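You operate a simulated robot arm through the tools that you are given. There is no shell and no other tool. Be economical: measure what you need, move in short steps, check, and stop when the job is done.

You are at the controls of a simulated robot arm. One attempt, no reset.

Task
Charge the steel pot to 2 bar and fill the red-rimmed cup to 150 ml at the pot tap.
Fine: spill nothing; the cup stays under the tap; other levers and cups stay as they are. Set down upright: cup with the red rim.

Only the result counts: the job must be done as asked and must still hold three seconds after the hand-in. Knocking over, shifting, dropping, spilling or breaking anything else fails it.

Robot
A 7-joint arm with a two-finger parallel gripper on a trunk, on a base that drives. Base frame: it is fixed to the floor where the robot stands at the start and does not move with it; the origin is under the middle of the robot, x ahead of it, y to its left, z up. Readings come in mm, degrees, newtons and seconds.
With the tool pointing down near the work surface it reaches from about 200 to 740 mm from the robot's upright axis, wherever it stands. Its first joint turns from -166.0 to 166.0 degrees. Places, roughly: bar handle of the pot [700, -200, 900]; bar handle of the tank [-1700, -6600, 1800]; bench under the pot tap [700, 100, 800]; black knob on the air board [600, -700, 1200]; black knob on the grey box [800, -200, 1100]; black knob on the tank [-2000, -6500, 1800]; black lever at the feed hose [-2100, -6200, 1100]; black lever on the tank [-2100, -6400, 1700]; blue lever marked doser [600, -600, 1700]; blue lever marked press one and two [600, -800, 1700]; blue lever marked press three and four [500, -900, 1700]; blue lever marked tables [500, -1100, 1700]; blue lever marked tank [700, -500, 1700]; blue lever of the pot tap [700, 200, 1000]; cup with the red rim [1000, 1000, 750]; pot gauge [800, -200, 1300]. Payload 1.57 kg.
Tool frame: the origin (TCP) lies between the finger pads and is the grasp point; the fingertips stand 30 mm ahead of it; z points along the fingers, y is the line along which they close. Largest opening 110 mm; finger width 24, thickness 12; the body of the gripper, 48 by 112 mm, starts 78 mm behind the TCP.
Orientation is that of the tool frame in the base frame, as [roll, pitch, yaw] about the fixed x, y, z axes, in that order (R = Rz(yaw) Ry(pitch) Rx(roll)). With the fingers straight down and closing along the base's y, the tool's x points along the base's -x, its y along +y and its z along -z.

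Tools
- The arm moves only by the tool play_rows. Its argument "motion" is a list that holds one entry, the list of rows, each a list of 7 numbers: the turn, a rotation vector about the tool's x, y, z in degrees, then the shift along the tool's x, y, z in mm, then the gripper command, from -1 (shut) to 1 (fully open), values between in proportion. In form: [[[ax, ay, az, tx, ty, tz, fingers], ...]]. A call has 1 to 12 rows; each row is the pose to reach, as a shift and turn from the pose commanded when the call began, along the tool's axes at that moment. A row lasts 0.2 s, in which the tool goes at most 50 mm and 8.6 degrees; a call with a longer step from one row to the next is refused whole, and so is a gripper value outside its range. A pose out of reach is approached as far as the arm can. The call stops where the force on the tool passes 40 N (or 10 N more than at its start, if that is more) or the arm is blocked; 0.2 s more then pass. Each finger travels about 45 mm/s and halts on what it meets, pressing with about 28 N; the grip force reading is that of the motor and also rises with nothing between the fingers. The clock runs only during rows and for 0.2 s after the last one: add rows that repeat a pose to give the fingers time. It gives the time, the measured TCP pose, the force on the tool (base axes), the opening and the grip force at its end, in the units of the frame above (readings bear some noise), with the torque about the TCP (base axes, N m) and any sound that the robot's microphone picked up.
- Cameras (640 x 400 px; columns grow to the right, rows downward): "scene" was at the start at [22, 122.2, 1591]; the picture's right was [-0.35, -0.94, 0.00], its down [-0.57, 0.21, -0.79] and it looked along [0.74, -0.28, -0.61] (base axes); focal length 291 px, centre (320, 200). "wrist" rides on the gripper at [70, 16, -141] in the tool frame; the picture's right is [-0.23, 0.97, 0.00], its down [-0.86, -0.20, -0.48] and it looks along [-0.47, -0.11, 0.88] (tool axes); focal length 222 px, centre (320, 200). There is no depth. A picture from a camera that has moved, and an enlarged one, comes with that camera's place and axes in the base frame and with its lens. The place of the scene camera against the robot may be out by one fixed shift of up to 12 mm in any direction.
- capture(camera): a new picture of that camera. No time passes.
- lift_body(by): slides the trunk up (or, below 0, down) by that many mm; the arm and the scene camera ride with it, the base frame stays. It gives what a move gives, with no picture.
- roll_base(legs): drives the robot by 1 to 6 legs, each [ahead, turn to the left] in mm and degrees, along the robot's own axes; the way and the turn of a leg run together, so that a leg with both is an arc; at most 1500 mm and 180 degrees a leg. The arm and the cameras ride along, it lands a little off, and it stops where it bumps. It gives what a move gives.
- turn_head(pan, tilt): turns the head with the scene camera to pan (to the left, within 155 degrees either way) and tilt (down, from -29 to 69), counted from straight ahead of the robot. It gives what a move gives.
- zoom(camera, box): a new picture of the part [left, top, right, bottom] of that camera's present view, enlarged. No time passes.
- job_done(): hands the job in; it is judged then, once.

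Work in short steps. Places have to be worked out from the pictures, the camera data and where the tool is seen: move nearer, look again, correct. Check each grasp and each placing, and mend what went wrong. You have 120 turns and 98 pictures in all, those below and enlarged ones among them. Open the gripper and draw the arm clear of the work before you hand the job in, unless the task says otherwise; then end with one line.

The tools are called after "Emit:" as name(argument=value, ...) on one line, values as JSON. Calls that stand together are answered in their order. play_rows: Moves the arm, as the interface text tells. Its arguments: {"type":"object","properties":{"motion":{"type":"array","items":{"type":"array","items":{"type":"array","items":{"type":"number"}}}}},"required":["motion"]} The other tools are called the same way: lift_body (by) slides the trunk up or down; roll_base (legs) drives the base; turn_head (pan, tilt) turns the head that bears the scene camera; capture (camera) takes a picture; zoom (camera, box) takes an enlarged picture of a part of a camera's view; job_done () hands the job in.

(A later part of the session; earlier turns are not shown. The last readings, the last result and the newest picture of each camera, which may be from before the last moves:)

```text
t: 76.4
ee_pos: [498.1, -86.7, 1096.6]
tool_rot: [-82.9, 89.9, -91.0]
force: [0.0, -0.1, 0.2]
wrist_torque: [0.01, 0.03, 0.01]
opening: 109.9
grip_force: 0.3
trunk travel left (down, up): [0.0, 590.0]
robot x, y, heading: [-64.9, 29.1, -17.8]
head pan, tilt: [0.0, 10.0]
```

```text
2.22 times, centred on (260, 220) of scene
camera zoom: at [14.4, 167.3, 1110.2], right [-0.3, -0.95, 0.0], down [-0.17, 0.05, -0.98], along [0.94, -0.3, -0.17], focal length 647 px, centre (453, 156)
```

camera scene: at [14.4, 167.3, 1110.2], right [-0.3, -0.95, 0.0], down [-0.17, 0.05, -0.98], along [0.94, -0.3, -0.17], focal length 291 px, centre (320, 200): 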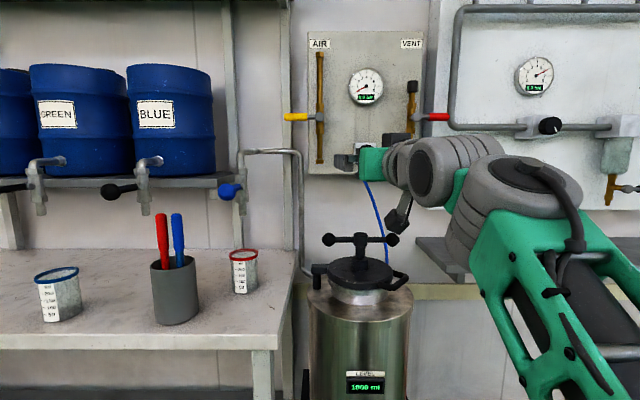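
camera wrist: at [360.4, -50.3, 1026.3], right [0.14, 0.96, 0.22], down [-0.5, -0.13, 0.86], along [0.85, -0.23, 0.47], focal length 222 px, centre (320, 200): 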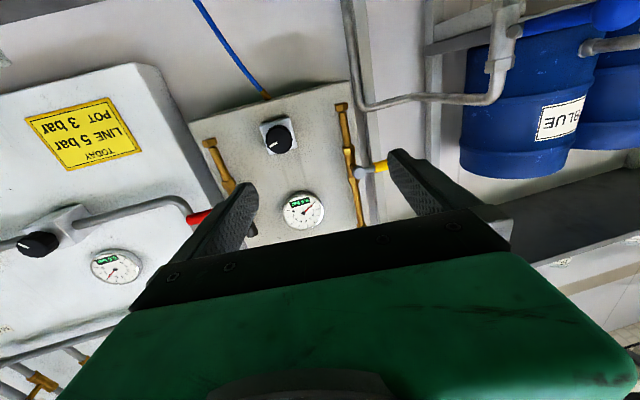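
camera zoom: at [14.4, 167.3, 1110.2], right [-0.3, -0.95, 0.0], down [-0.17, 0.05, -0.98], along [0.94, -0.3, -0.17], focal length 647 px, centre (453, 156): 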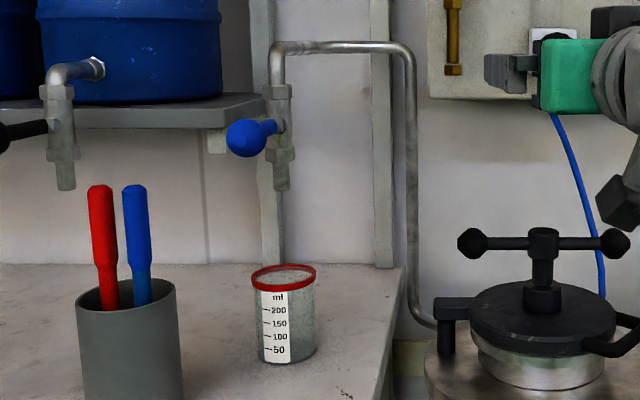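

Both the outlet and the rim triangulate to about (751, 136), so the cup is well aligned. Next: square the tool to the wall, centre it on the knob, then drive ahead 200 mm.

Emit:
play_rows(motion=[[[5, 0, 0, -5, -14, -2, 1], [10, 0, 0, -11, -28, -5, 1], [10, 0, 0, -11, -28, -5, 1]]])

Emit:
roll_base(legs=[[180, 0]])

Emit:
capture(camera="wrist")

Emit:
capture(camera="scene")

```text
t: 77.2
ee_pos: [489.7, -114.2, 1107.0]
tool_rot: [-87.4, 89.8, -105.6]
force: [-0.4, 0.3, 0.3]
wrist_torque: [-0.03, -0.02, -0.01]
opening: 110.0
grip_force: 0.0
trunk travel left (down, up): [0.0, 590.0]
robot x, y, heading: [-63.9, 30.8, -17.9]
head pan, tilt: [0.0, 10.0]
```

```text
t: 78.7
ee_pos: [659.4, -170.9, 1107.2]
tool_rot: [-73.1, 89.8, -91.5]
force: [-0.4, 0.2, -0.6]
wrist_torque: [0.02, 0.0, 0.02]
opening: 110.1
grip_force: 0.1
trunk travel left (down, up): [0.0, 590.0]
robot x, y, heading: [107.1, -22.7, -17.8]
head pan, tilt: [0.0, 10.0]
```

```text
60 pictures are left
camera wrist: at [530.3, -110.1, 1037.9], right [0.31, 0.93, 0.22], down [-0.52, -0.04, 0.86], along [0.8, -0.38, 0.47], focal length 222 px, centre (320, 200)
```

wrist: 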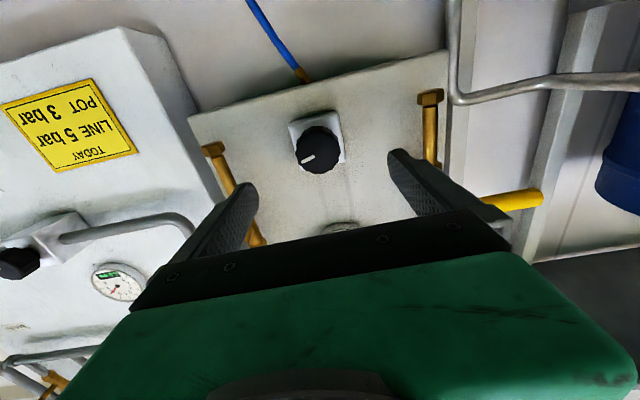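

```text
59 pictures are left
camera scene: at [186.4, 112.0, 1110.2], right [-0.31, -0.95, 0.0], down [-0.17, 0.05, -0.98], along [0.94, -0.3, -0.17], focal length 291 px, centre (320, 200)
```

scene: 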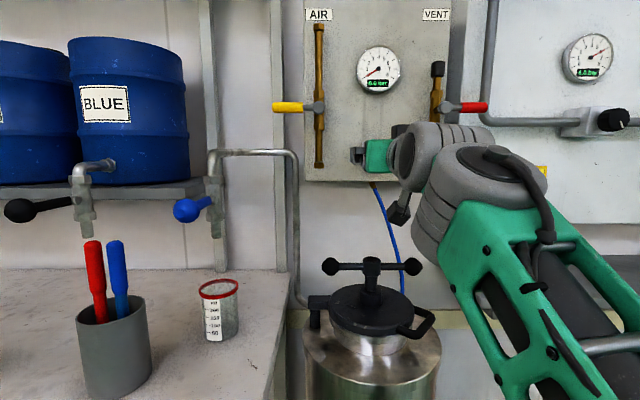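

The knob ray passes through (757, -204, 1106), straight ahead of the tool. Advance 65 mm and check again.

Emit:
play_rows(motion=[[[0, 0, 0, 0, 0, 33, 1], [0, 0, 0, 0, -1, 65, 1], [0, 0, 0, 0, -1, 65, 1]]])

Emit:
capture(camera="wrist")

Emit:
zoom(camera="scene", box=[320, 80, 480, 200])

```text
t: 79.5
ee_pos: [723.6, -190.5, 1108.2]
tool_rot: [-78.7, 89.9, -97.0]
force: [0.0, 0.2, -0.5]
wrist_torque: [-0.03, 0.01, -0.01]
opening: 110.0
grip_force: 0.0
trunk travel left (down, up): [0.0, 590.0]
robot x, y, heading: [103.6, -24.0, -17.8]
head pan, tilt: [0.0, 10.0]
```

```text
58 pictures are left
camera wrist: at [593.6, -131.1, 1037.1], right [0.31, 0.93, 0.22], down [-0.52, -0.04, 0.86], along [0.8, -0.38, 0.47], focal length 222 px, centre (320, 200)
```

wrist: 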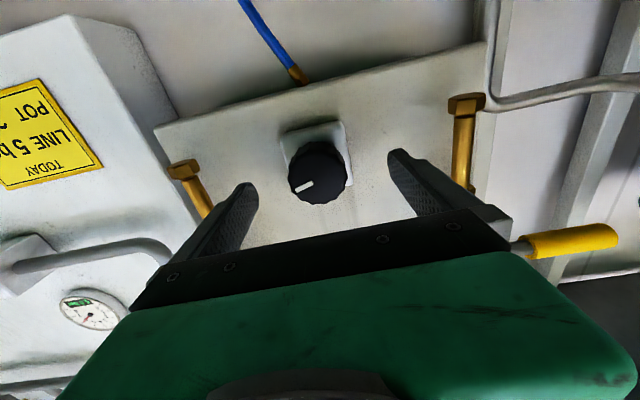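

```text
3.33 times, centred on (400, 140) of scene
camera zoom: at [186.5, 112.0, 1110.2], right [-0.31, -0.95, 0.0], down [-0.17, 0.05, -0.98], along [0.94, -0.3, -0.17], focal length 971 px, centre (53, 400)
```

zoom: 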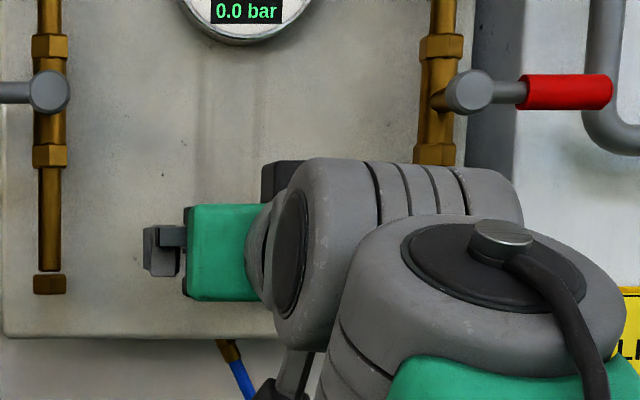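

The knob front face is at about (751, -204, 1107), about 46 mm wide. Advance 20 mm with a small lateral correction and grip it.

Emit:
play_rows(motion=[[[0, 0, 0, 0, -4, 10, 1], [0, 0, 0, 1, -4, 20, 1], [0, 0, 0, 1, -4, 20, 1], [0, 0, 0, 1, -4, 20, 0], [0, 0, 0, 1, -4, 20, -0.5], [0, 0, 0, 1, -4, 20, -1], [0, 0, 0, 1, -4, 20, -1], [0, 0, 0, 1, -4, 20, -1]]])

Emit:
capture(camera="wrist")

```text
t: 81.3
ee_pos: [740.3, -199.7, 1106.4]
tool_rot: [-77.0, 89.9, -95.2]
force: [3.3, 5.0, 1.3]
wrist_torque: [-0.01, -0.09, 0.82]
opening: 47.3
grip_force: 23.2
trunk travel left (down, up): [0.0, 590.0]
robot x, y, heading: [109.4, -22.5, -17.6]
head pan, tilt: [0.0, 10.0]
```

```text
56 pictures are left
camera wrist: at [610.7, -139.0, 1036.8], right [0.3, 0.93, 0.22], down [-0.52, -0.04, 0.86], along [0.8, -0.38, 0.47], focal length 222 px, centre (320, 200)
```

wrist: 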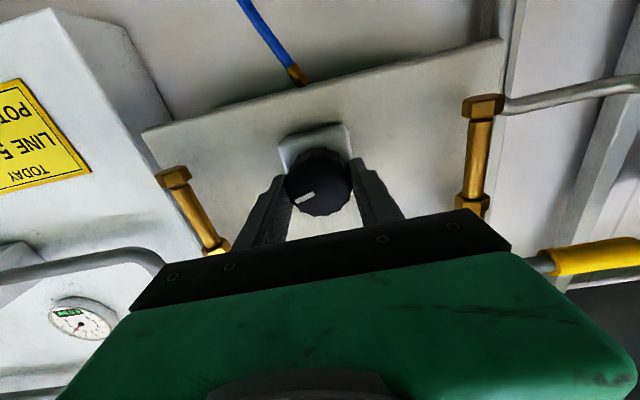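

Knob gripped (47 mm). Turn it counterclockwise about 40° as a low starting setting.

Emit:
play_rows(motion=[[[0, 0, -7, 0, 1, 0, -1], [0, 0, -14, 0, 1, 0, -1], [0, 0, -21, 0, 1, 0, -1], [0, 0, -28, 0, 1, 0, -1], [0, 0, -35, 0, 1, 0, -1], [0, 0, -40, 0, 1, 0, -1], [0, 0, -40, 0, 1, 0, -1]]])

Emit:
capture(camera="wrist")

Emit:
zoom(camera="scene", box=[320, 20, 480, 200])

```text
t: 82.9
ee_pos: [740.8, -198.4, 1106.3]
tool_rot: [-89.9, 49.5, -108.1]
force: [9.0, 17.3, 0.9]
wrist_torque: [0.02, 0.07, 0.37]
opening: 47.2
grip_force: 44.9
trunk travel left (down, up): [0.0, 590.0]
robot x, y, heading: [108.7, -22.3, -18.0]
head pan, tilt: [0.0, 10.0]
```

```text
55 pictures are left
camera wrist: at [595.8, -184.3, 1042.7], right [0.28, 0.84, -0.46], down [-0.33, 0.53, 0.78], along [0.9, -0.07, 0.43], focal length 222 px, centre (320, 200)
```

wrist: 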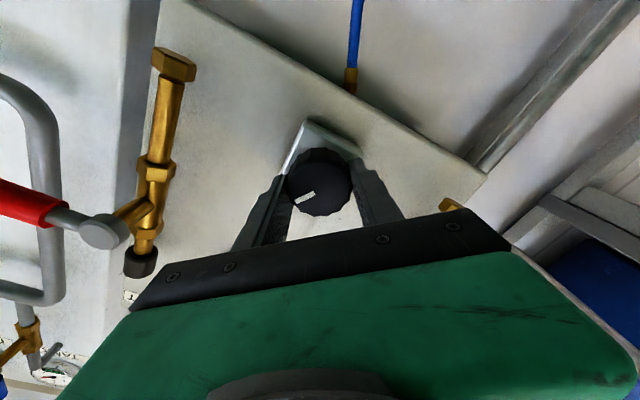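

```text
2.22 times, centred on (400, 110) of scene
camera zoom: at [187.2, 114.0, 1110.0], right [-0.31, -0.95, 0.0], down [-0.17, 0.05, -0.98], along [0.94, -0.3, -0.17], focal length 647 px, centre (142, 400)
```

zoom: 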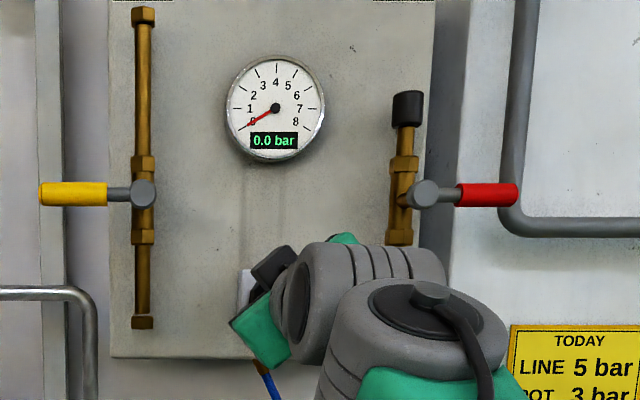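

The knob followed: the pointer is now about 30° from up and the gauge still reads 0.0. Release the knob, back off and untwist.

Emit:
play_rows(motion=[[[0, 0, 0, 0, 0, 0, 0], [0, 0, 0, 0, 0, 0, 0.6], [0, 0, 0, 0, 0, 0, 1], [0, 0, 0, 0, 0, -40, 1], [0, 0, 8, 0, 0, -80, 1], [0, 0, 16, 0, 0, -110, 1], [0, 0, 24, 0, 0, -130, 1], [0, 0, 32, 0, 0, -130, 1], [0, 0, 40, 0, 0, -130, 1], [0, 0, 40, 0, 0, -130, 1]]])

Emit:
capture(camera="wrist")

Emit:
zoom(camera="scene", box=[220, 0, 480, 200])

```text
t: 85.1
ee_pos: [615.7, -159.1, 1106.9]
tool_rot: [133.5, 90.0, 115.2]
force: [0.1, -0.6, -0.3]
wrist_torque: [0.0, 0.0, -0.01]
opening: 109.9
grip_force: 0.0
trunk travel left (down, up): [0.0, 590.0]
robot x, y, heading: [104.0, -19.5, -17.8]
head pan, tilt: [0.0, 10.0]
```

```text
53 pictures are left
camera wrist: at [486.3, -98.8, 1036.5], right [0.31, 0.92, 0.23], down [-0.52, -0.04, 0.85], along [0.8, -0.38, 0.47], focal length 222 px, centre (320, 200)
```

wrist: 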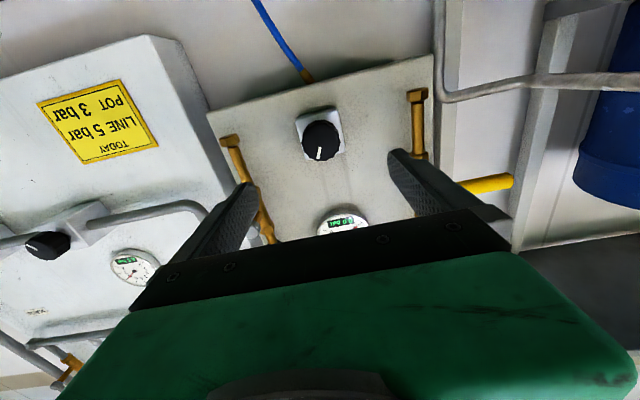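

```text
2.00 times, centred on (350, 100) of scene
camera zoom: at [186.5, 112.1, 1110.2], right [-0.31, -0.95, 0.0], down [-0.17, 0.05, -0.98], along [0.94, -0.3, -0.17], focal length 583 px, centre (260, 400)
```

zoom: 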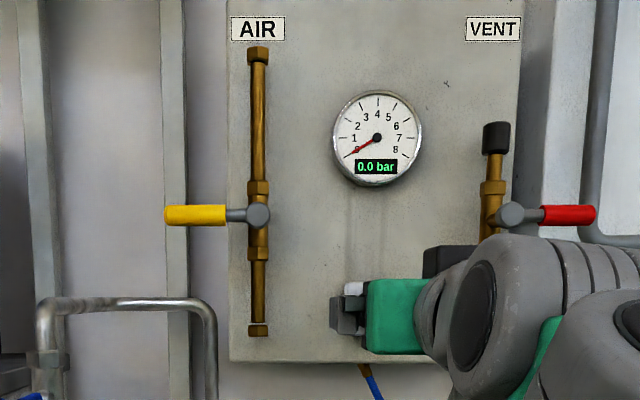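

I estimate the yellow handle at wall-left 205–263, depth n≈752 and z≈1195, with its pivot at wall-left 171. I'll move closed fingers to just below the handle's outer part.

Emit:
play_rows(motion=[[[0, 0, 0, -12, 40, 0, -1], [0, 0, 0, -24, 80, 0, -1], [0, 0, 0, -34, 120, 0, -1], [0, 0, 0, -44, 160, 0, -1], [0, 0, 0, -52, 200, 0, -1], [0, 0, 0, -52, 200, 30, -1], [0, 0, 0, -52, 200, 30, -1]]])

Emit:
capture(camera="wrist")

Emit:
zoom(camera="scene", box=[200, 0, 440, 200])

```text
t: 86.7
ee_pos: [703.7, 21.0, 1144.8]
tool_rot: [-81.2, 89.8, -99.5]
force: [-0.3, 1.0, 0.3]
wrist_torque: [-0.04, -0.01, 0.02]
opening: 0.2
grip_force: 18.1
out of reach, approached as far as the arm can: row 5, 6, 7
trunk travel left (down, up): [0.0, 590.0]
robot x, y, heading: [107.9, -27.2, -17.5]
head pan, tilt: [0.0, 10.0]
```

```text
51 pictures are left
camera wrist: at [574.2, 81.4, 1074.9], right [0.31, 0.93, 0.22], down [-0.52, -0.04, 0.86], along [0.8, -0.38, 0.47], focal length 222 px, centre (320, 200)
```

wrist: 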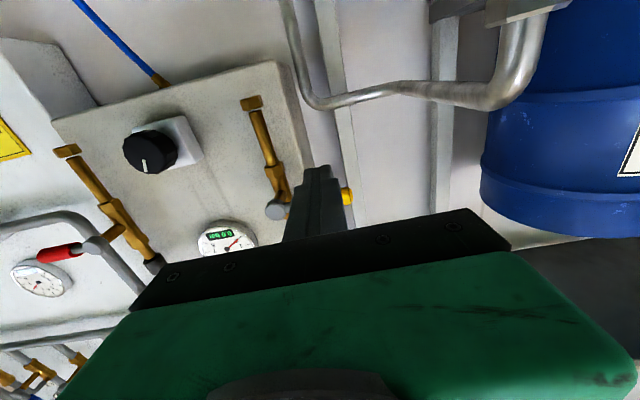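

```text
2.00 times, centred on (320, 100) of scene
camera zoom: at [186.7, 112.4, 1110.2], right [-0.31, -0.95, 0.0], down [-0.17, 0.05, -0.98], along [0.94, -0.3, -0.17], focal length 583 px, centre (320, 400)
```

zoom: 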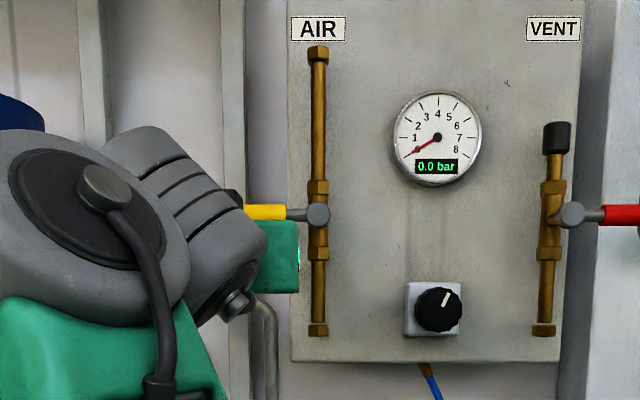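

The reach is tight upward. Raise the trunk 150 mm, then bring the fingers back down and forward under the handle.

Emit:
lift_body(by=150)

Emit:
play_rows(motion=[[[0, 0, 0, 45, 3, 0, -1], [0, 0, 0, 90, 3, 0, -1], [0, 0, 0, 130, 3, 0, -1], [0, 0, 0, 130, 3, 30, -1], [0, 0, 0, 130, 3, 30, -1]]])

Emit:
capture(camera="wrist")

Emit:
capture(camera="scene")

```text
t: 88.4
ee_pos: [703.7, 20.9, 1295.2]
tool_rot: [-65.8, 89.8, -84.1]
force: [0.7, 0.6, 0.3]
wrist_torque: [-0.02, 0.03, -0.05]
opening: 0.2
grip_force: 21.2
trunk travel left (down, up): [-150.0, 440.0]
robot x, y, heading: [105.5, -22.1, -18.0]
head pan, tilt: [0.0, 10.0]
```

```text
t: 89.6
ee_pos: [769.4, 39.2, 1239.6]
tool_rot: [-117.6, 89.4, -137.7]
force: [-0.9, -0.3, 0.5]
wrist_torque: [0.02, 0.02, 0.04]
opening: 0.0
grip_force: 21.9
out of reach, approached as far as the arm can: row 1, 2, 3, 4
trunk travel left (down, up): [-150.0, 440.0]
robot x, y, heading: [106.9, -23.1, -17.7]
head pan, tilt: [0.0, 10.0]
```

```text
49 pictures are left
camera wrist: at [640.2, 102.8, 1170.3], right [0.34, 0.92, 0.22], down [-0.51, -0.02, 0.86], along [0.79, -0.4, 0.46], focal length 222 px, centre (320, 200)
```

wrist: 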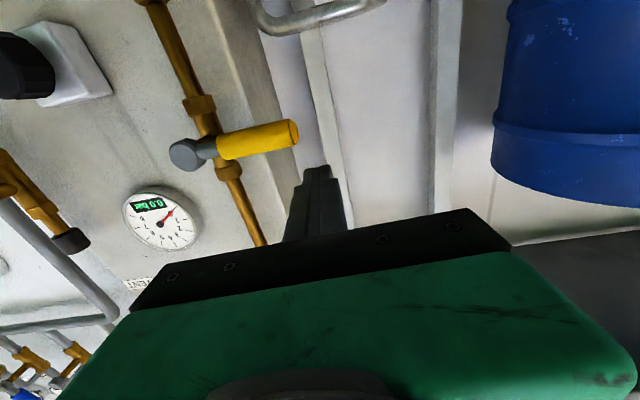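

```text
48 pictures are left
camera scene: at [186.5, 112.1, 1260.2], right [-0.31, -0.95, 0.0], down [-0.17, 0.05, -0.98], along [0.94, -0.3, -0.17], focal length 291 px, centre (320, 200)
```

scene: 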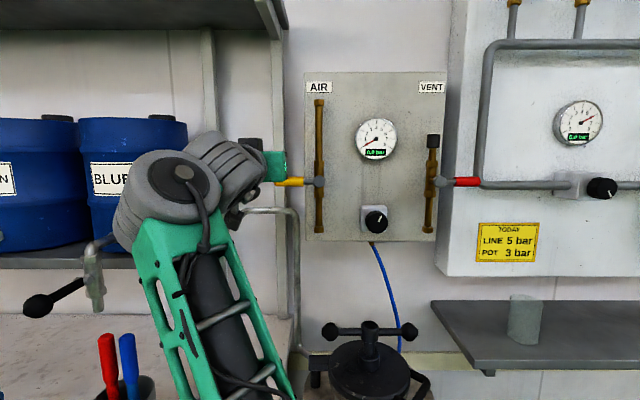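

The arm is in an awkward left-hand posture. I'll pull back to a posture straight ahead and sidestep the base to the left instead.

Emit:
play_rows(motion=[[[0, 0, 0, 0, -5, -40, -1], [0, 0, 0, 0, -10, -85, -1], [0, 0, 0, 0, -50, -100, -1], [0, 0, 0, 0, -90, -110, -1], [0, 0, 0, 0, -130, -120, -1], [0, 0, 0, 0, -170, -130, -1], [0, 0, 0, 0, -170, -130, -1]]])

Emit:
roll_base(legs=[[-250, 0], [0, 90], [170, 0], [0, -90]])

```text
t: 91.4
ee_pos: [580.9, -83.0, 1142.8]
tool_rot: [-143.0, 86.3, -158.0]
force: [0.4, -0.9, 0.0]
wrist_torque: [0.02, -0.03, 0.03]
opening: 0.2
grip_force: 21.1
out of reach, approached as far as the arm can: row 1
trunk travel left (down, up): [-150.0, 440.0]
robot x, y, heading: [109.6, -22.9, -17.8]
head pan, tilt: [0.0, 10.0]
stopped in row 7: the arm was blocked; the commanded pose is now the measured one
```

```text
t: 102.0
ee_pos: [395.5, 166.0, 1147.3]
tool_rot: [-140.8, 86.6, -154.9]
force: [-0.1, 0.2, 0.0]
wrist_torque: [-0.01, -0.03, 0.0]
opening: 0.3
grip_force: 21.3
trunk travel left (down, up): [-150.0, 440.0]
robot x, y, heading: [-74.3, 214.8, -17.1]
head pan, tilt: [0.0, 10.0]
```

Trim the trunk down 50 mm and set the arm straight ahead again: up, forward and level.

Emit:
lift_body(by=-50)

Emit:
capture(camera="wrist")

```text
t: 103.1
ee_pos: [415.2, 179.8, 1097.5]
tool_rot: [-138.5, 81.6, -152.7]
force: [1.4, 1.3, -1.5]
wrist_torque: [-0.04, -0.14, -0.09]
opening: 0.0
grip_force: 20.9
trunk travel left (down, up): [-146.0, 444.0]
robot x, y, heading: [-76.1, 216.9, -16.8]
head pan, tilt: [0.0, 10.0]
stopped: the arm was blocked; the commanded pose is now the measured one
```

```text
47 pictures are left
camera wrist: at [272.6, 227.7, 1042.5], right [0.26, 0.96, 0.13], down [-0.4, -0.02, 0.92], along [0.88, -0.29, 0.37], focal length 222 px, centre (320, 200)
```

wrist: 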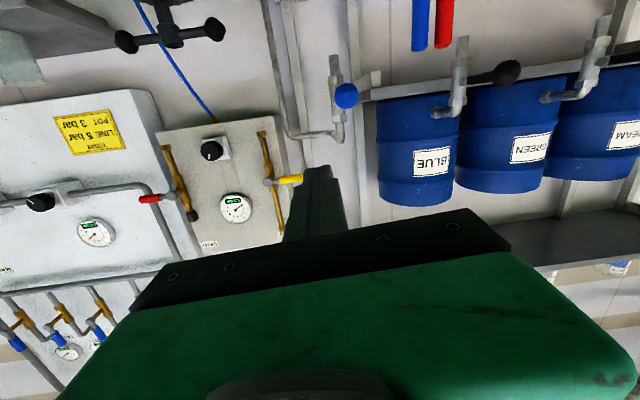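

The trunk was blocked after 4 mm; look at the arm's posture.

Emit:
turn_head(pan=-20, tilt=50)

Emit:
capture(camera="scene")

```text
t: 104.1
ee_pos: [414.1, 179.6, 1103.2]
tool_rot: [-138.8, 81.8, -152.9]
force: [0.6, 0.5, -0.3]
wrist_torque: [0.05, 0.01, 0.01]
opening: 0.0
grip_force: 21.2
trunk travel left (down, up): [-146.0, 444.0]
robot x, y, heading: [-78.7, 216.9, -16.8]
head pan, tilt: [-20.0, 50.0]
```

```text
46 pictures are left
camera scene: at [-28.6, 333.6, 1194.6], right [-0.6, -0.8, 0.0], down [-0.61, 0.46, -0.64], along [0.51, -0.39, -0.77], focal length 291 px, centre (320, 200)
```

scene: 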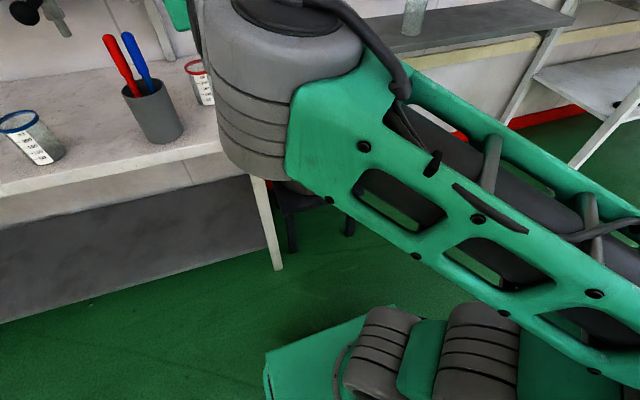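

The wrist is folded close to the head. Move the hand forward and to the right to unfold, and level it.

Emit:
play_rows(motion=[[[0, -2, 0, -8, -10, 25, -1], [0, -4, 0, -16, -20, 50, -1], [0, -6, 0, -24, -30, 75, -1], [0, -7, 0, -40, -40, 100, -1], [0, -7, 0, -60, -50, 120, -1], [0, -7, 0, -60, -50, 120, -1]]])

Emit:
capture(camera="scene")

```text
t: 105.5
ee_pos: [524.3, 105.8, 1153.5]
tool_rot: [-81.4, 84.6, -95.0]
force: [0.2, -0.5, -0.1]
wrist_torque: [-0.02, -0.03, 0.0]
opening: 0.2
grip_force: 21.1
trunk travel left (down, up): [-146.0, 444.0]
robot x, y, heading: [-77.1, 217.3, -16.7]
head pan, tilt: [-20.0, 50.0]
```

```text
45 pictures are left
camera scene: at [-28.6, 333.5, 1194.5], right [-0.6, -0.8, 0.0], down [-0.61, 0.46, -0.64], along [0.51, -0.39, -0.77], focal length 291 px, centre (320, 200)
```

scene: 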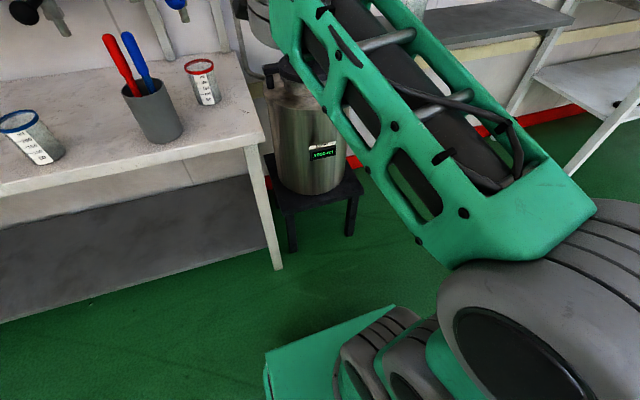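

Good posture now. Lower the trunk 50 mm, raise and level the tool, then roll ahead 190.

Emit:
lift_body(by=-50)

Emit:
play_rows(motion=[[[0, -2, 0, -20, -8, 0, -1], [0, -5, 0, -42, -16, 0, -1], [0, -5, 0, -65, -23, 0, -1], [0, -5, 0, -65, -23, 0, -1]]])

Emit:
roll_base(legs=[[190, -1.2]])

Emit:
turn_head(pan=-5, tilt=10)

Emit:
capture(camera="wrist")

Emit:
capture(camera="scene")

```text
t: 106.5
ee_pos: [524.6, 106.1, 1103.6]
tool_rot: [-81.1, 84.6, -94.8]
force: [0.4, -0.2, -0.6]
wrist_torque: [0.0, 0.01, 0.05]
opening: 0.1
grip_force: 20.8
trunk travel left (down, up): [-96.0, 494.0]
robot x, y, heading: [-78.8, 215.2, -17.1]
head pan, tilt: [-20.0, 50.0]
```

```text
t: 107.5
ee_pos: [519.2, 88.4, 1170.1]
tool_rot: [-42.9, 82.1, -56.4]
force: [-0.1, -0.2, -0.2]
wrist_torque: [0.01, -0.02, -0.02]
opening: 0.0
grip_force: 21.7
trunk travel left (down, up): [-96.0, 494.0]
robot x, y, heading: [-78.3, 216.2, -16.7]
head pan, tilt: [-20.0, 50.0]
```

```text
t: 109.0
ee_pos: [696.2, 18.6, 1170.0]
tool_rot: [-42.8, 82.1, -57.5]
force: [-1.1, 0.6, -0.3]
wrist_torque: [0.0, -0.01, 0.0]
opening: 0.2
grip_force: 21.1
trunk travel left (down, up): [-96.0, 494.0]
robot x, y, heading: [98.4, 161.5, -18.3]
head pan, tilt: [-20.0, 50.0]
```

```text
t: 110.1
ee_pos: [695.3, 19.5, 1170.1]
tool_rot: [-42.8, 82.1, -57.5]
force: [0.0, 0.1, -0.8]
wrist_torque: [0.0, -0.01, 0.02]
opening: 0.1
grip_force: 21.1
trunk travel left (down, up): [-96.0, 494.0]
robot x, y, heading: [99.2, 161.1, -18.3]
head pan, tilt: [-5.0, 10.0]
```

```text
44 pictures are left
camera wrist: at [568.2, 62.8, 1085.1], right [0.23, 0.96, 0.13], down [-0.58, 0.03, 0.82], along [0.78, -0.27, 0.56], focal length 222 px, centre (320, 200)
```

wrist: 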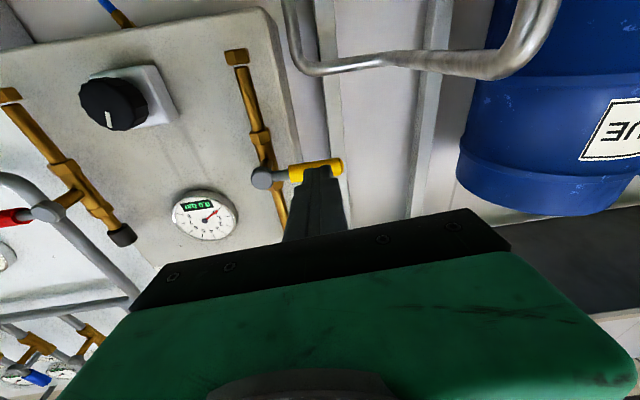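

```text
43 pictures are left
camera scene: at [178.2, 286.9, 1206.3], right [-0.39, -0.92, 0.0], down [-0.16, 0.07, -0.98], along [0.91, -0.39, -0.17], focal length 291 px, centre (320, 200)
```

scene: 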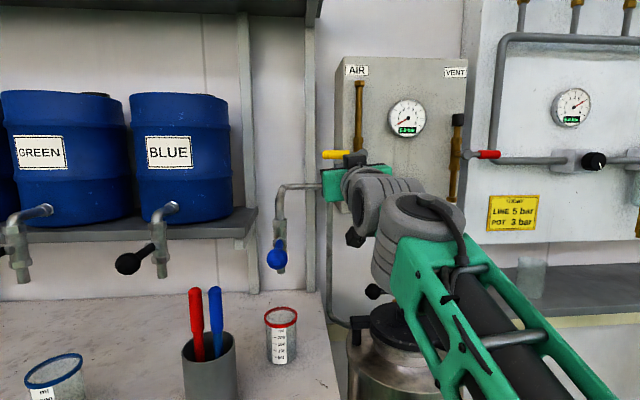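

The handle lies just above and ahead of the closed fingertips (at about z=1197, l=235). I lower 20 mm and slide the fingers forward under it.

Emit:
play_rows(motion=[[[0, 0, 0, 20, 0, 0, -1], [0, 0, 0, 20, -2, 40, -1], [0, 0, 0, 20, -5, 82, -1], [0, 0, 0, 20, -5, 82, -1]]])

Emit:
capture(camera="wrist")

```text
t: 111.1
ee_pos: [774.2, -7.8, 1159.2]
tool_rot: [-43.0, 82.1, -57.7]
force: [-0.2, 0.3, -0.2]
wrist_torque: [0.01, 0.0, 0.02]
opening: 0.0
grip_force: 21.9
trunk travel left (down, up): [-96.0, 494.0]
robot x, y, heading: [100.8, 160.9, -18.1]
head pan, tilt: [-5.0, 10.0]
```

```text
42 pictures are left
camera wrist: at [645.9, 35.2, 1073.5], right [0.23, 0.96, 0.13], down [-0.58, 0.03, 0.82], along [0.78, -0.27, 0.56], focal length 222 px, centre (320, 200)
```

wrist: 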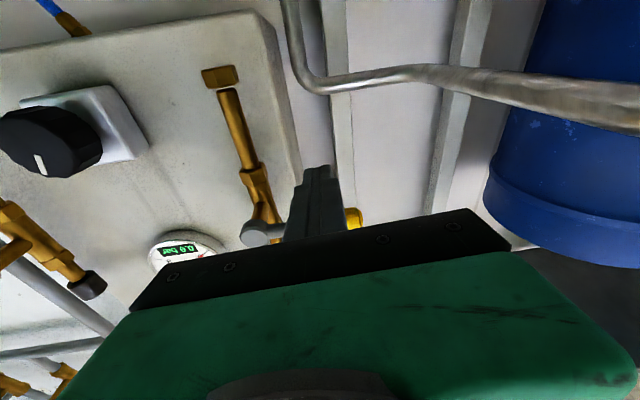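

The fingers are beneath the handle. Push upward through the first part of the arc.

Emit:
play_rows(motion=[[[0, 0, 0, -12, 0, 0, -1], [0, 0, 0, -24, 0, 0, -1], [0, 0, 0, -36, -1, 0, -1], [0, 0, 0, -48, -3, 0, -1]]])

Emit:
capture(camera="wrist")

Emit:
zoom(camera="scene", box=[300, 50, 480, 200])

```text
t: 112.1
ee_pos: [771.5, -5.8, 1205.2]
tool_rot: [-42.8, 82.1, -57.6]
force: [1.6, -1.1, -5.0]
wrist_torque: [0.08, 0.1, 0.03]
opening: 0.0
grip_force: 21.1
trunk travel left (down, up): [-96.0, 494.0]
robot x, y, heading: [97.8, 158.7, -18.2]
head pan, tilt: [-5.0, 10.0]
```

```text
41 pictures are left
camera wrist: at [643.8, 37.6, 1121.2], right [0.23, 0.96, 0.13], down [-0.58, 0.03, 0.82], along [0.78, -0.27, 0.56], focal length 222 px, centre (320, 200)
```

wrist: 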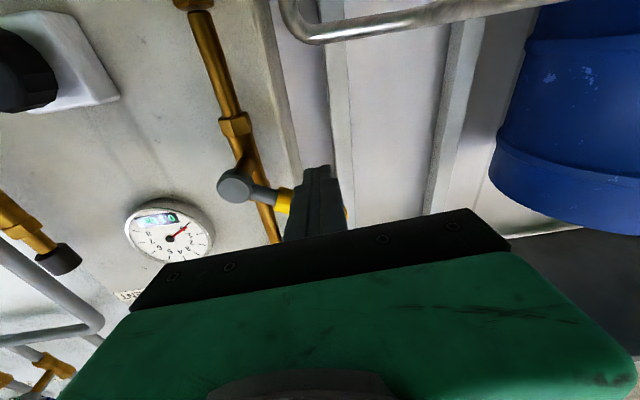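

```text
2.67 times, centred on (390, 125) of scene
camera zoom: at [178.8, 286.8, 1206.4], right [-0.39, -0.92, 0.0], down [-0.16, 0.07, -0.98], along [0.91, -0.39, -0.17], focal length 777 px, centre (133, 400)
```

zoom: 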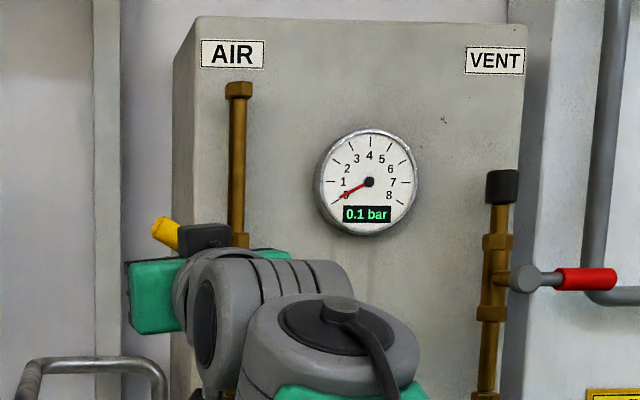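

The lever swings up and the gauge shows 0.1 bar: this is the charging air. Finish the arc to vertical.

Emit:
play_rows(motion=[[[0, 0, 0, -14, -7, 0, -1], [0, 0, 0, -27, -15, 0, -1], [0, 0, 0, -35, -25, 0, -1], [0, 0, 0, -41, -34, 0, -1], [0, 0, 0, -45, -43, 0, -1], [0, 0, 0, -46, -50, 0, -1], [0, 0, 0, -46, -50, 0, -1]]])

Emit:
zoom(camera="scene", box=[300, 50, 480, 200])

```text
t: 113.7
ee_pos: [754.8, -44.4, 1257.7]
tool_rot: [-43.4, 82.0, -57.9]
force: [3.0, 9.9, -2.4]
wrist_torque: [0.1, 0.02, 0.25]
opening: 0.0
grip_force: 21.5
trunk travel left (down, up): [-96.0, 494.0]
robot x, y, heading: [105.1, 159.7, -18.1]
head pan, tilt: [-5.0, 10.0]
```

```text
2.67 times, centred on (390, 125) of scene
camera zoom: at [178.6, 288.3, 1206.2], right [-0.39, -0.92, 0.0], down [-0.16, 0.07, -0.98], along [0.91, -0.39, -0.17], focal length 777 px, centre (133, 400)
```

zoom: 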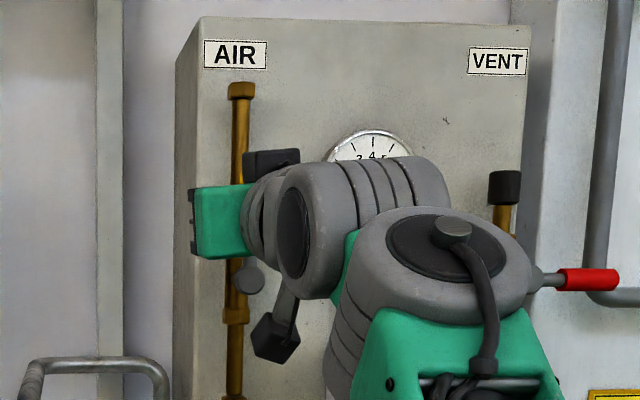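

Some side force suggests the lever is at its stop. Back off and read the gauge and lever.

Emit:
play_rows(motion=[[[0, 0, 0, 0, 6, 0, -1], [0, 0, 0, 0, 8, -40, -1], [0, 0, 0, 20, 10, -85, -1], [0, 0, 0, 60, 0, -100, -1], [0, 0, 0, 100, -20, -110, -1], [0, 0, 0, 120, -30, -110, -1], [0, 0, 0, 120, -30, -110, -1]]])

Emit:
zoom(camera="scene", box=[300, 50, 480, 200])

```text
t: 115.3
ee_pos: [649.0, -64.6, 1129.6]
tool_rot: [-42.7, 82.0, -57.4]
force: [0.4, -1.0, 0.5]
wrist_torque: [0.02, 0.01, 0.01]
opening: 0.2
grip_force: 21.4
trunk travel left (down, up): [-96.0, 494.0]
robot x, y, heading: [100.0, 163.4, -18.0]
head pan, tilt: [-5.0, 10.0]
```

```text
2.67 times, centred on (390, 125) of scene
camera zoom: at [178.2, 286.9, 1206.4], right [-0.39, -0.92, 0.0], down [-0.16, 0.07, -0.98], along [0.91, -0.39, -0.17], focal length 777 px, centre (133, 400)
```

zoom: 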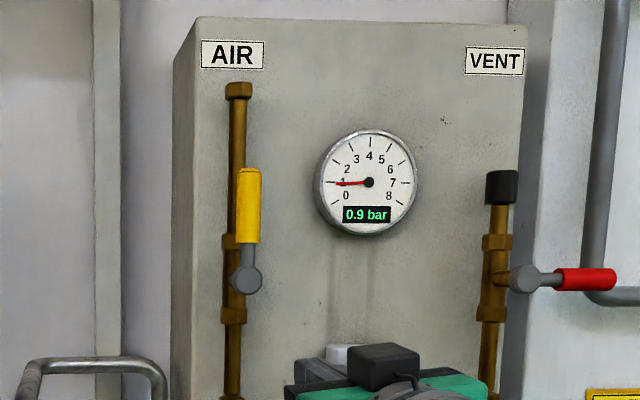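

The lever is vertical (open) and the pot is at 0.9 bar and rising. I move the open gripper in front of the knob while it settles.

Emit:
play_rows(motion=[[[0.8, 1.4, 1.4, 9, -25, 3, 1], [1.6, 2.8, 2.8, 17, -50, 6, 1], [2.5, 4.2, 4.2, 26, -75, 9, 1], [3.4, 5.7, 5.7, 34, -98, 12, 1], [3.4, 5.7, 5.7, 34, -98, 12, 1]]])

Emit:
capture(camera="wrist")

Emit:
zoom(camera="scene", box=[300, 50, 480, 200])

```text
t: 116.5
ee_pos: [637.8, -164.7, 1104.5]
tool_rot: [65.8, 89.4, 47.8]
force: [0.2, -0.4, 0.1]
wrist_torque: [-0.01, 0.02, -0.01]
opening: 104.0
grip_force: 0.1
trunk travel left (down, up): [-96.0, 494.0]
robot x, y, heading: [101.8, 161.6, -17.9]
head pan, tilt: [-5.0, 10.0]
```

```text
37 pictures are left
camera wrist: at [508.7, -104.5, 1034.2], right [0.3, 0.92, 0.24], down [-0.52, -0.05, 0.85], along [0.8, -0.38, 0.47], focal length 222 px, centre (320, 200)
```

wrist: 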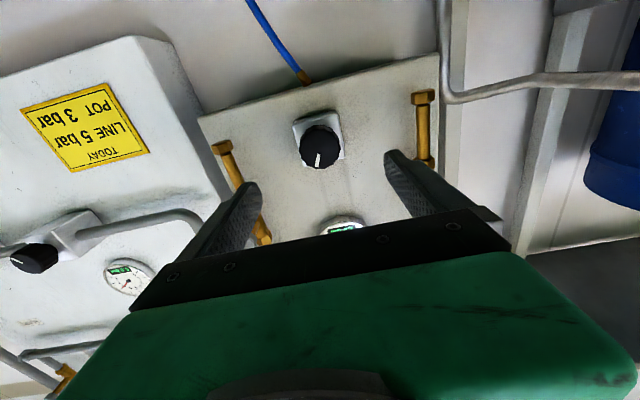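

```text
2.67 times, centred on (390, 125) of scene
camera zoom: at [178.2, 286.9, 1206.4], right [-0.39, -0.92, 0.0], down [-0.16, 0.07, -0.98], along [0.91, -0.39, -0.17], focal length 777 px, centre (133, 400)
```

zoom: 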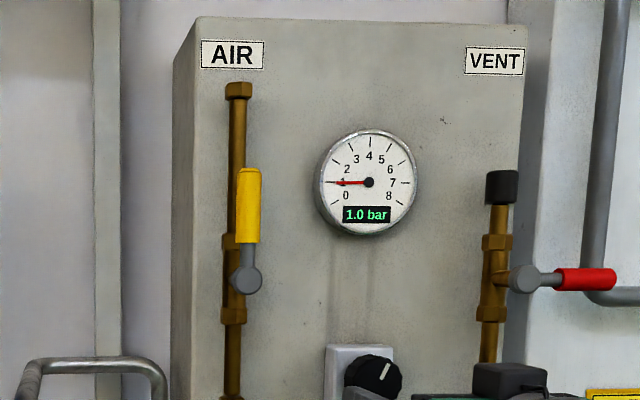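

Settled near 1.0 bar with the pointer at about 25°, so I estimate about 25° per bar. Advance and grip the knob.

Emit:
play_rows(motion=[[[0, 0, 0, 0, -1, 40, 1], [0, 0, 0, 0, -2, 80, 1], [0, 0, 0, -2, -2, 106, 1], [0, 0, 0, -2, -2, 106, 1], [0, 0, 0, -2, -2, 106, 0], [0, 0, 0, -2, -2, 106, -0.5], [0, 0, 0, -2, -2, 106, -1], [0, 0, 0, -2, -2, 106, -1]]])

Emit:
zoom(camera="scene", box=[300, 50, 480, 200])

```text
t: 118.3
ee_pos: [739.8, -199.0, 1111.4]
tool_rot: [64.0, 89.5, 45.9]
force: [-0.3, 1.0, -0.3]
wrist_torque: [-0.01, -0.01, 0.28]
opening: 47.7
grip_force: 13.3
trunk travel left (down, up): [-96.0, 494.0]
robot x, y, heading: [103.9, 163.0, -18.2]
head pan, tilt: [-5.0, 10.0]
```

```text
2.67 times, centred on (390, 125) of scene
camera zoom: at [178.2, 286.9, 1206.4], right [-0.39, -0.92, 0.0], down [-0.16, 0.07, -0.98], along [0.91, -0.39, -0.17], focal length 777 px, centre (133, 400)
```

zoom: 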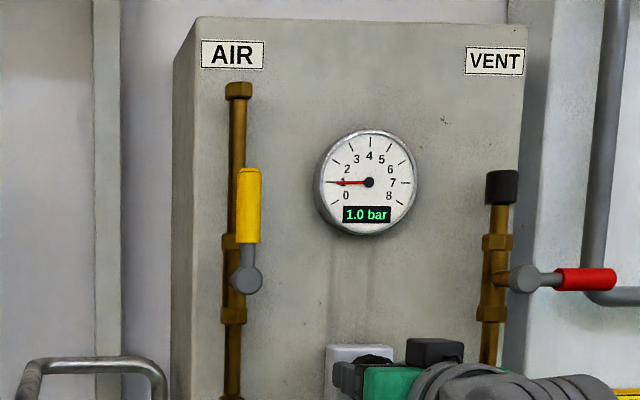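

Steady at 1.0 bar. Turn the knob clockwise 22° and let it settle.

Emit:
play_rows(motion=[[[0, 0, 5.5, 2, 0, 0, -1], [0, 0, 11, 3, 0, 0, -1], [0, 0, 16.5, 3, 0, 0, -1], [0, 0, 22, 3, 0, 0, -1], [0, 0, 22, 3, 0, 0, -1], [0, 0, 22, 3, 0, 0, -1], [0, 0, 22, 3, 0, 0, -1], [0, 0, 22, 3, 0, 0, -1], [0, 0, 22, 3, 0, 0, -1], [0, 0, 22, 3, 0, 0, -1], [0, 0, 22, 3, 0, 0, -1], [0, 0, 22, 3, 0, 0, -1]]])

Emit:
play_rows(motion=[[[0, 0, 0, 0, 0, 0, -1], [0, 0, 0, 0, 0, 0, -1], [0, 0, 0, 0, 0, 0, -1], [0, 0, 0, 0, 0, 0, -1], [0, 0, 0, 0, 0, 0, -1], [0, 0, 0, 0, 0, 0, -1], [0, 0, 0, 0, 0, 0, -1], [0, 0, 0, 0, 0, 0, -1], [0, 0, 0, 0, 0, 0, -1], [0, 0, 0, 0, 0, 0, -1]]])

Emit:
zoom(camera="scene", box=[300, 50, 480, 200])

```text
t: 119.0
ee_pos: [739.2, -199.8, 1110.0]
tool_rot: [86.9, 75.5, 68.7]
force: [12.8, -6.7, 6.8]
wrist_torque: [0.01, 0.03, 0.54]
opening: 47.6
grip_force: 44.7
trunk travel left (down, up): [-96.0, 494.0]
robot x, y, heading: [103.7, 161.3, -17.9]
head pan, tilt: [-5.0, 10.0]
stopped in row 3: the force on the tool passed its limit at 42 N (the readings are from after the stop); the commanded pose is now the measured one
```

```text
t: 121.2
ee_pos: [739.3, -199.2, 1109.7]
tool_rot: [87.1, 75.4, 69.0]
force: [18.3, -10.7, 11.0]
wrist_torque: [-0.19, -0.57, 0.66]
opening: 47.3
grip_force: 45.3
trunk travel left (down, up): [-96.0, 494.0]
robot x, y, heading: [102.0, 155.4, -18.1]
head pan, tilt: [-5.0, 10.0]
```

```text
2.67 times, centred on (390, 125) of scene
camera zoom: at [179.8, 285.9, 1206.5], right [-0.39, -0.92, 0.0], down [-0.16, 0.07, -0.98], along [0.91, -0.39, -0.17], focal length 777 px, centre (133, 400)
```

zoom: 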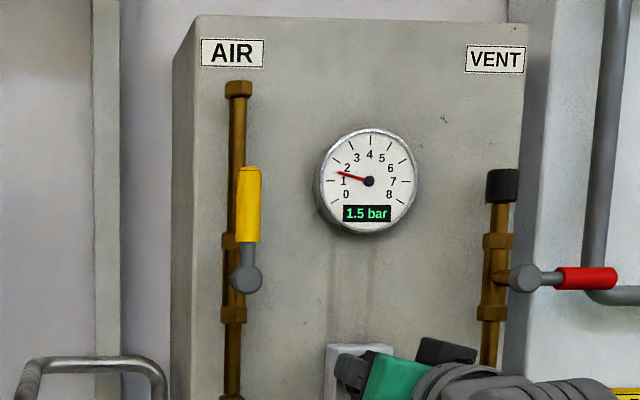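

At 1.5 bar after about 14°, with force building in the grip. Release to relieve it and let the pressure settle, then re-read.

Emit:
play_rows(motion=[[[0, 0, 0, 0, 0, 0, -0.3], [0, 0, 0, 0, 0, 0, 0.2], [0, 0, 0, 0, 0, 0, 0.2], [0, 0, 0, 0, 0, 0, 0.2], [0, 0, 0, 0, 0, 0, 0.2]]])

Emit:
capture(camera="wrist")

Emit:
zoom(camera="scene", box=[300, 50, 480, 200])

```text
t: 122.4
ee_pos: [737.6, -198.4, 1110.7]
tool_rot: [87.1, 75.4, 68.9]
force: [-0.2, 1.4, 0.2]
wrist_torque: [0.0, 0.0, 0.0]
opening: 65.9
grip_force: 0.1
trunk travel left (down, up): [-96.0, 494.0]
robot x, y, heading: [99.1, 159.9, -18.2]
head pan, tilt: [-5.0, 10.0]
```

```text
33 pictures are left
camera wrist: at [614.1, -123.1, 1045.5], right [0.27, 0.84, 0.46], down [-0.59, -0.23, 0.77], along [0.76, -0.48, 0.44], focal length 222 px, centre (320, 200)
```

wrist: 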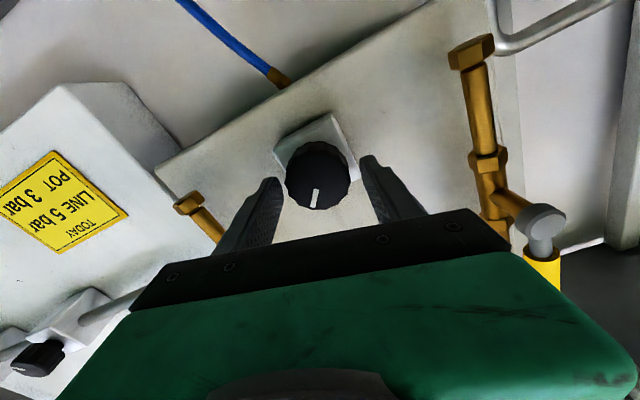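

```text
2.67 times, centred on (390, 125) of scene
camera zoom: at [178.6, 286.7, 1206.4], right [-0.39, -0.92, 0.0], down [-0.16, 0.07, -0.98], along [0.91, -0.39, -0.17], focal length 777 px, centre (133, 400)
```

zoom: 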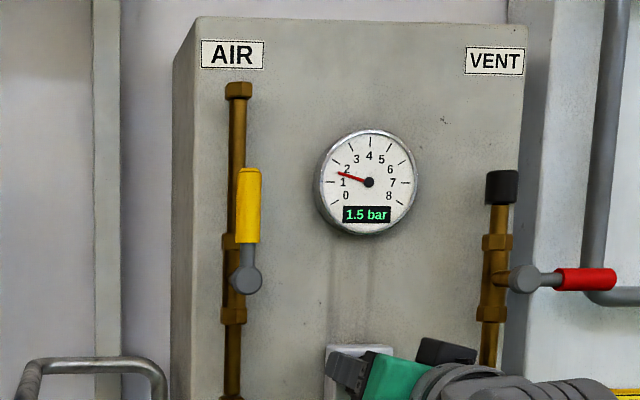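

Stable at 1.5 bar, so about 28° per bar. Regrip and turn clockwise another 14°.

Emit:
play_rows(motion=[[[0, 0, 0, 2, 0, 2, 0], [0, 0, 0, 2, 0, 2, -0.5], [0, 0, 0, 2, 0, 2, -1], [0, 0, 0, 2, 0, 2, -1], [0, 0, 4, 2, 0, 2, -1], [0, 0, 8, 2, 0, 2, -1], [0, 0, 12, 2, 0, 2, -1], [0, 0, 14, 2, 0, 2, -1], [0, 0, 14, 2, 0, 2, -1]]])

Emit:
play_rows(motion=[[[0, 0, 0, 0, 0, 0, -0.3], [0, 0, 0, 0, 0, 0, 0.2], [0, 0, 0, 0, 0, 0, 0.2], [0, 0, 0, 0, 0, 0, 0.2], [0, 0, 0, 0, 0, 0, 0.2], [0, 0, 0, 0, 0, 0, 0.2], [0, 0, 0, 0, 0, 0, 0.2]]])

Emit:
zoom(camera="scene", box=[300, 50, 480, 200])

```text
t: 124.4
ee_pos: [740.0, -199.7, 1107.5]
tool_rot: [88.5, 61.5, 70.4]
force: [7.5, -11.4, 4.7]
wrist_torque: [-0.01, -0.02, -0.62]
opening: 47.8
grip_force: 45.1
trunk travel left (down, up): [-96.0, 494.0]
robot x, y, heading: [98.3, 158.7, -17.9]
head pan, tilt: [-5.0, 10.0]
```

```text
t: 126.0
ee_pos: [739.7, -198.6, 1108.0]
tool_rot: [88.5, 61.6, 70.4]
force: [-0.7, -0.6, -0.5]
wrist_torque: [-0.01, 0.05, -0.01]
opening: 66.5
grip_force: 0.0
trunk travel left (down, up): [-96.0, 494.0]
robot x, y, heading: [96.9, 157.9, -18.1]
head pan, tilt: [-5.0, 10.0]
```

```text
2.67 times, centred on (390, 125) of scene
camera zoom: at [178.6, 286.6, 1206.4], right [-0.39, -0.92, 0.0], down [-0.16, 0.07, -0.98], along [0.91, -0.39, -0.17], focal length 777 px, centre (133, 400)
```

zoom: 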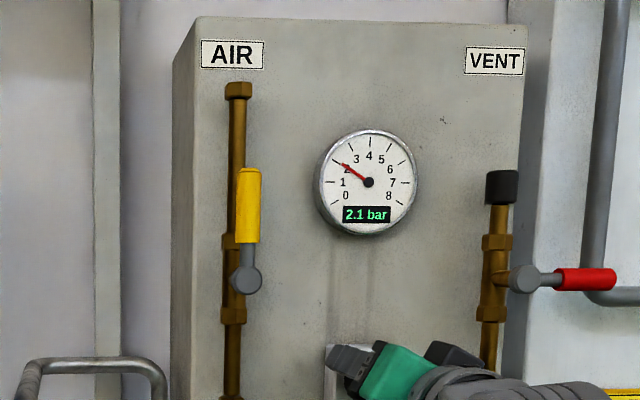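

2.1 bar: slightly over. Regrip and turn back about 2.5°.

Emit:
play_rows(motion=[[[0, 0, 0, 0, 0, 0, 0], [0, 0, 0, 0, 0, 0, -0.5], [0, 0, 0, 0, 0, 0, -1], [0, 0, 0, 0, 0, 0, -1], [0, 0, -1.5, 0, 0, 0, -1], [0, 0, -2.8, 0, 0, 0, -1], [0, 0, -2.8, 0, 0, 0, -1]]])

Emit:
play_rows(motion=[[[0, 0, 0, 0, 0, 0, -0.3], [0, 0, 0, 0, 0, 0, 0.2], [0, 0, 0, 0, 0, 0, 0.2], [0, 0, 0, 0, 0, 0, 0.2], [0, 0, 0, 0, 0, 0, 0.2], [0, 0, 0, 0, 0, 0, 0.2], [0, 0, 0, 0, 0, 0, 0.2]]])

Emit:
zoom(camera="scene", box=[300, 50, 480, 200])

```text
t: 127.6
ee_pos: [739.1, -199.7, 1108.4]
tool_rot: [88.4, 64.3, 70.3]
force: [-8.2, -2.8, -6.4]
wrist_torque: [0.03, 0.18, -0.27]
opening: 47.4
grip_force: 45.0
trunk travel left (down, up): [-96.0, 494.0]
robot x, y, heading: [100.1, 159.5, -18.3]
head pan, tilt: [-5.0, 10.0]
```

```text
t: 129.2
ee_pos: [740.5, -199.1, 1108.3]
tool_rot: [88.3, 64.2, 70.1]
force: [-0.2, 0.4, -0.5]
wrist_torque: [-0.02, -0.01, 0.0]
opening: 65.9
grip_force: 0.1
trunk travel left (down, up): [-96.0, 494.0]
robot x, y, heading: [100.6, 159.4, -18.2]
head pan, tilt: [-5.0, 10.0]
```

```text
2.67 times, centred on (390, 125) of scene
camera zoom: at [178.6, 286.6, 1206.4], right [-0.39, -0.92, 0.0], down [-0.16, 0.07, -0.98], along [0.91, -0.39, -0.17], focal length 777 px, centre (133, 400)
```

zoom: 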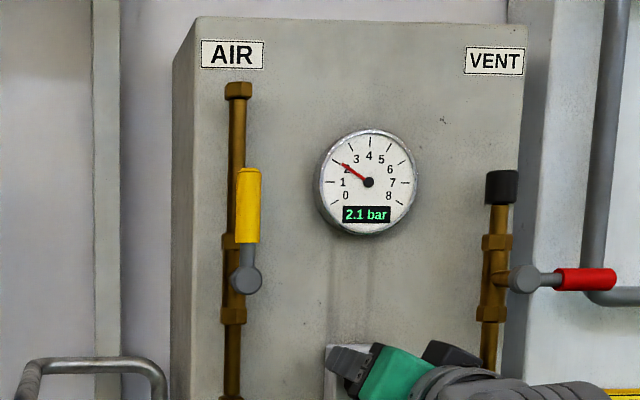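

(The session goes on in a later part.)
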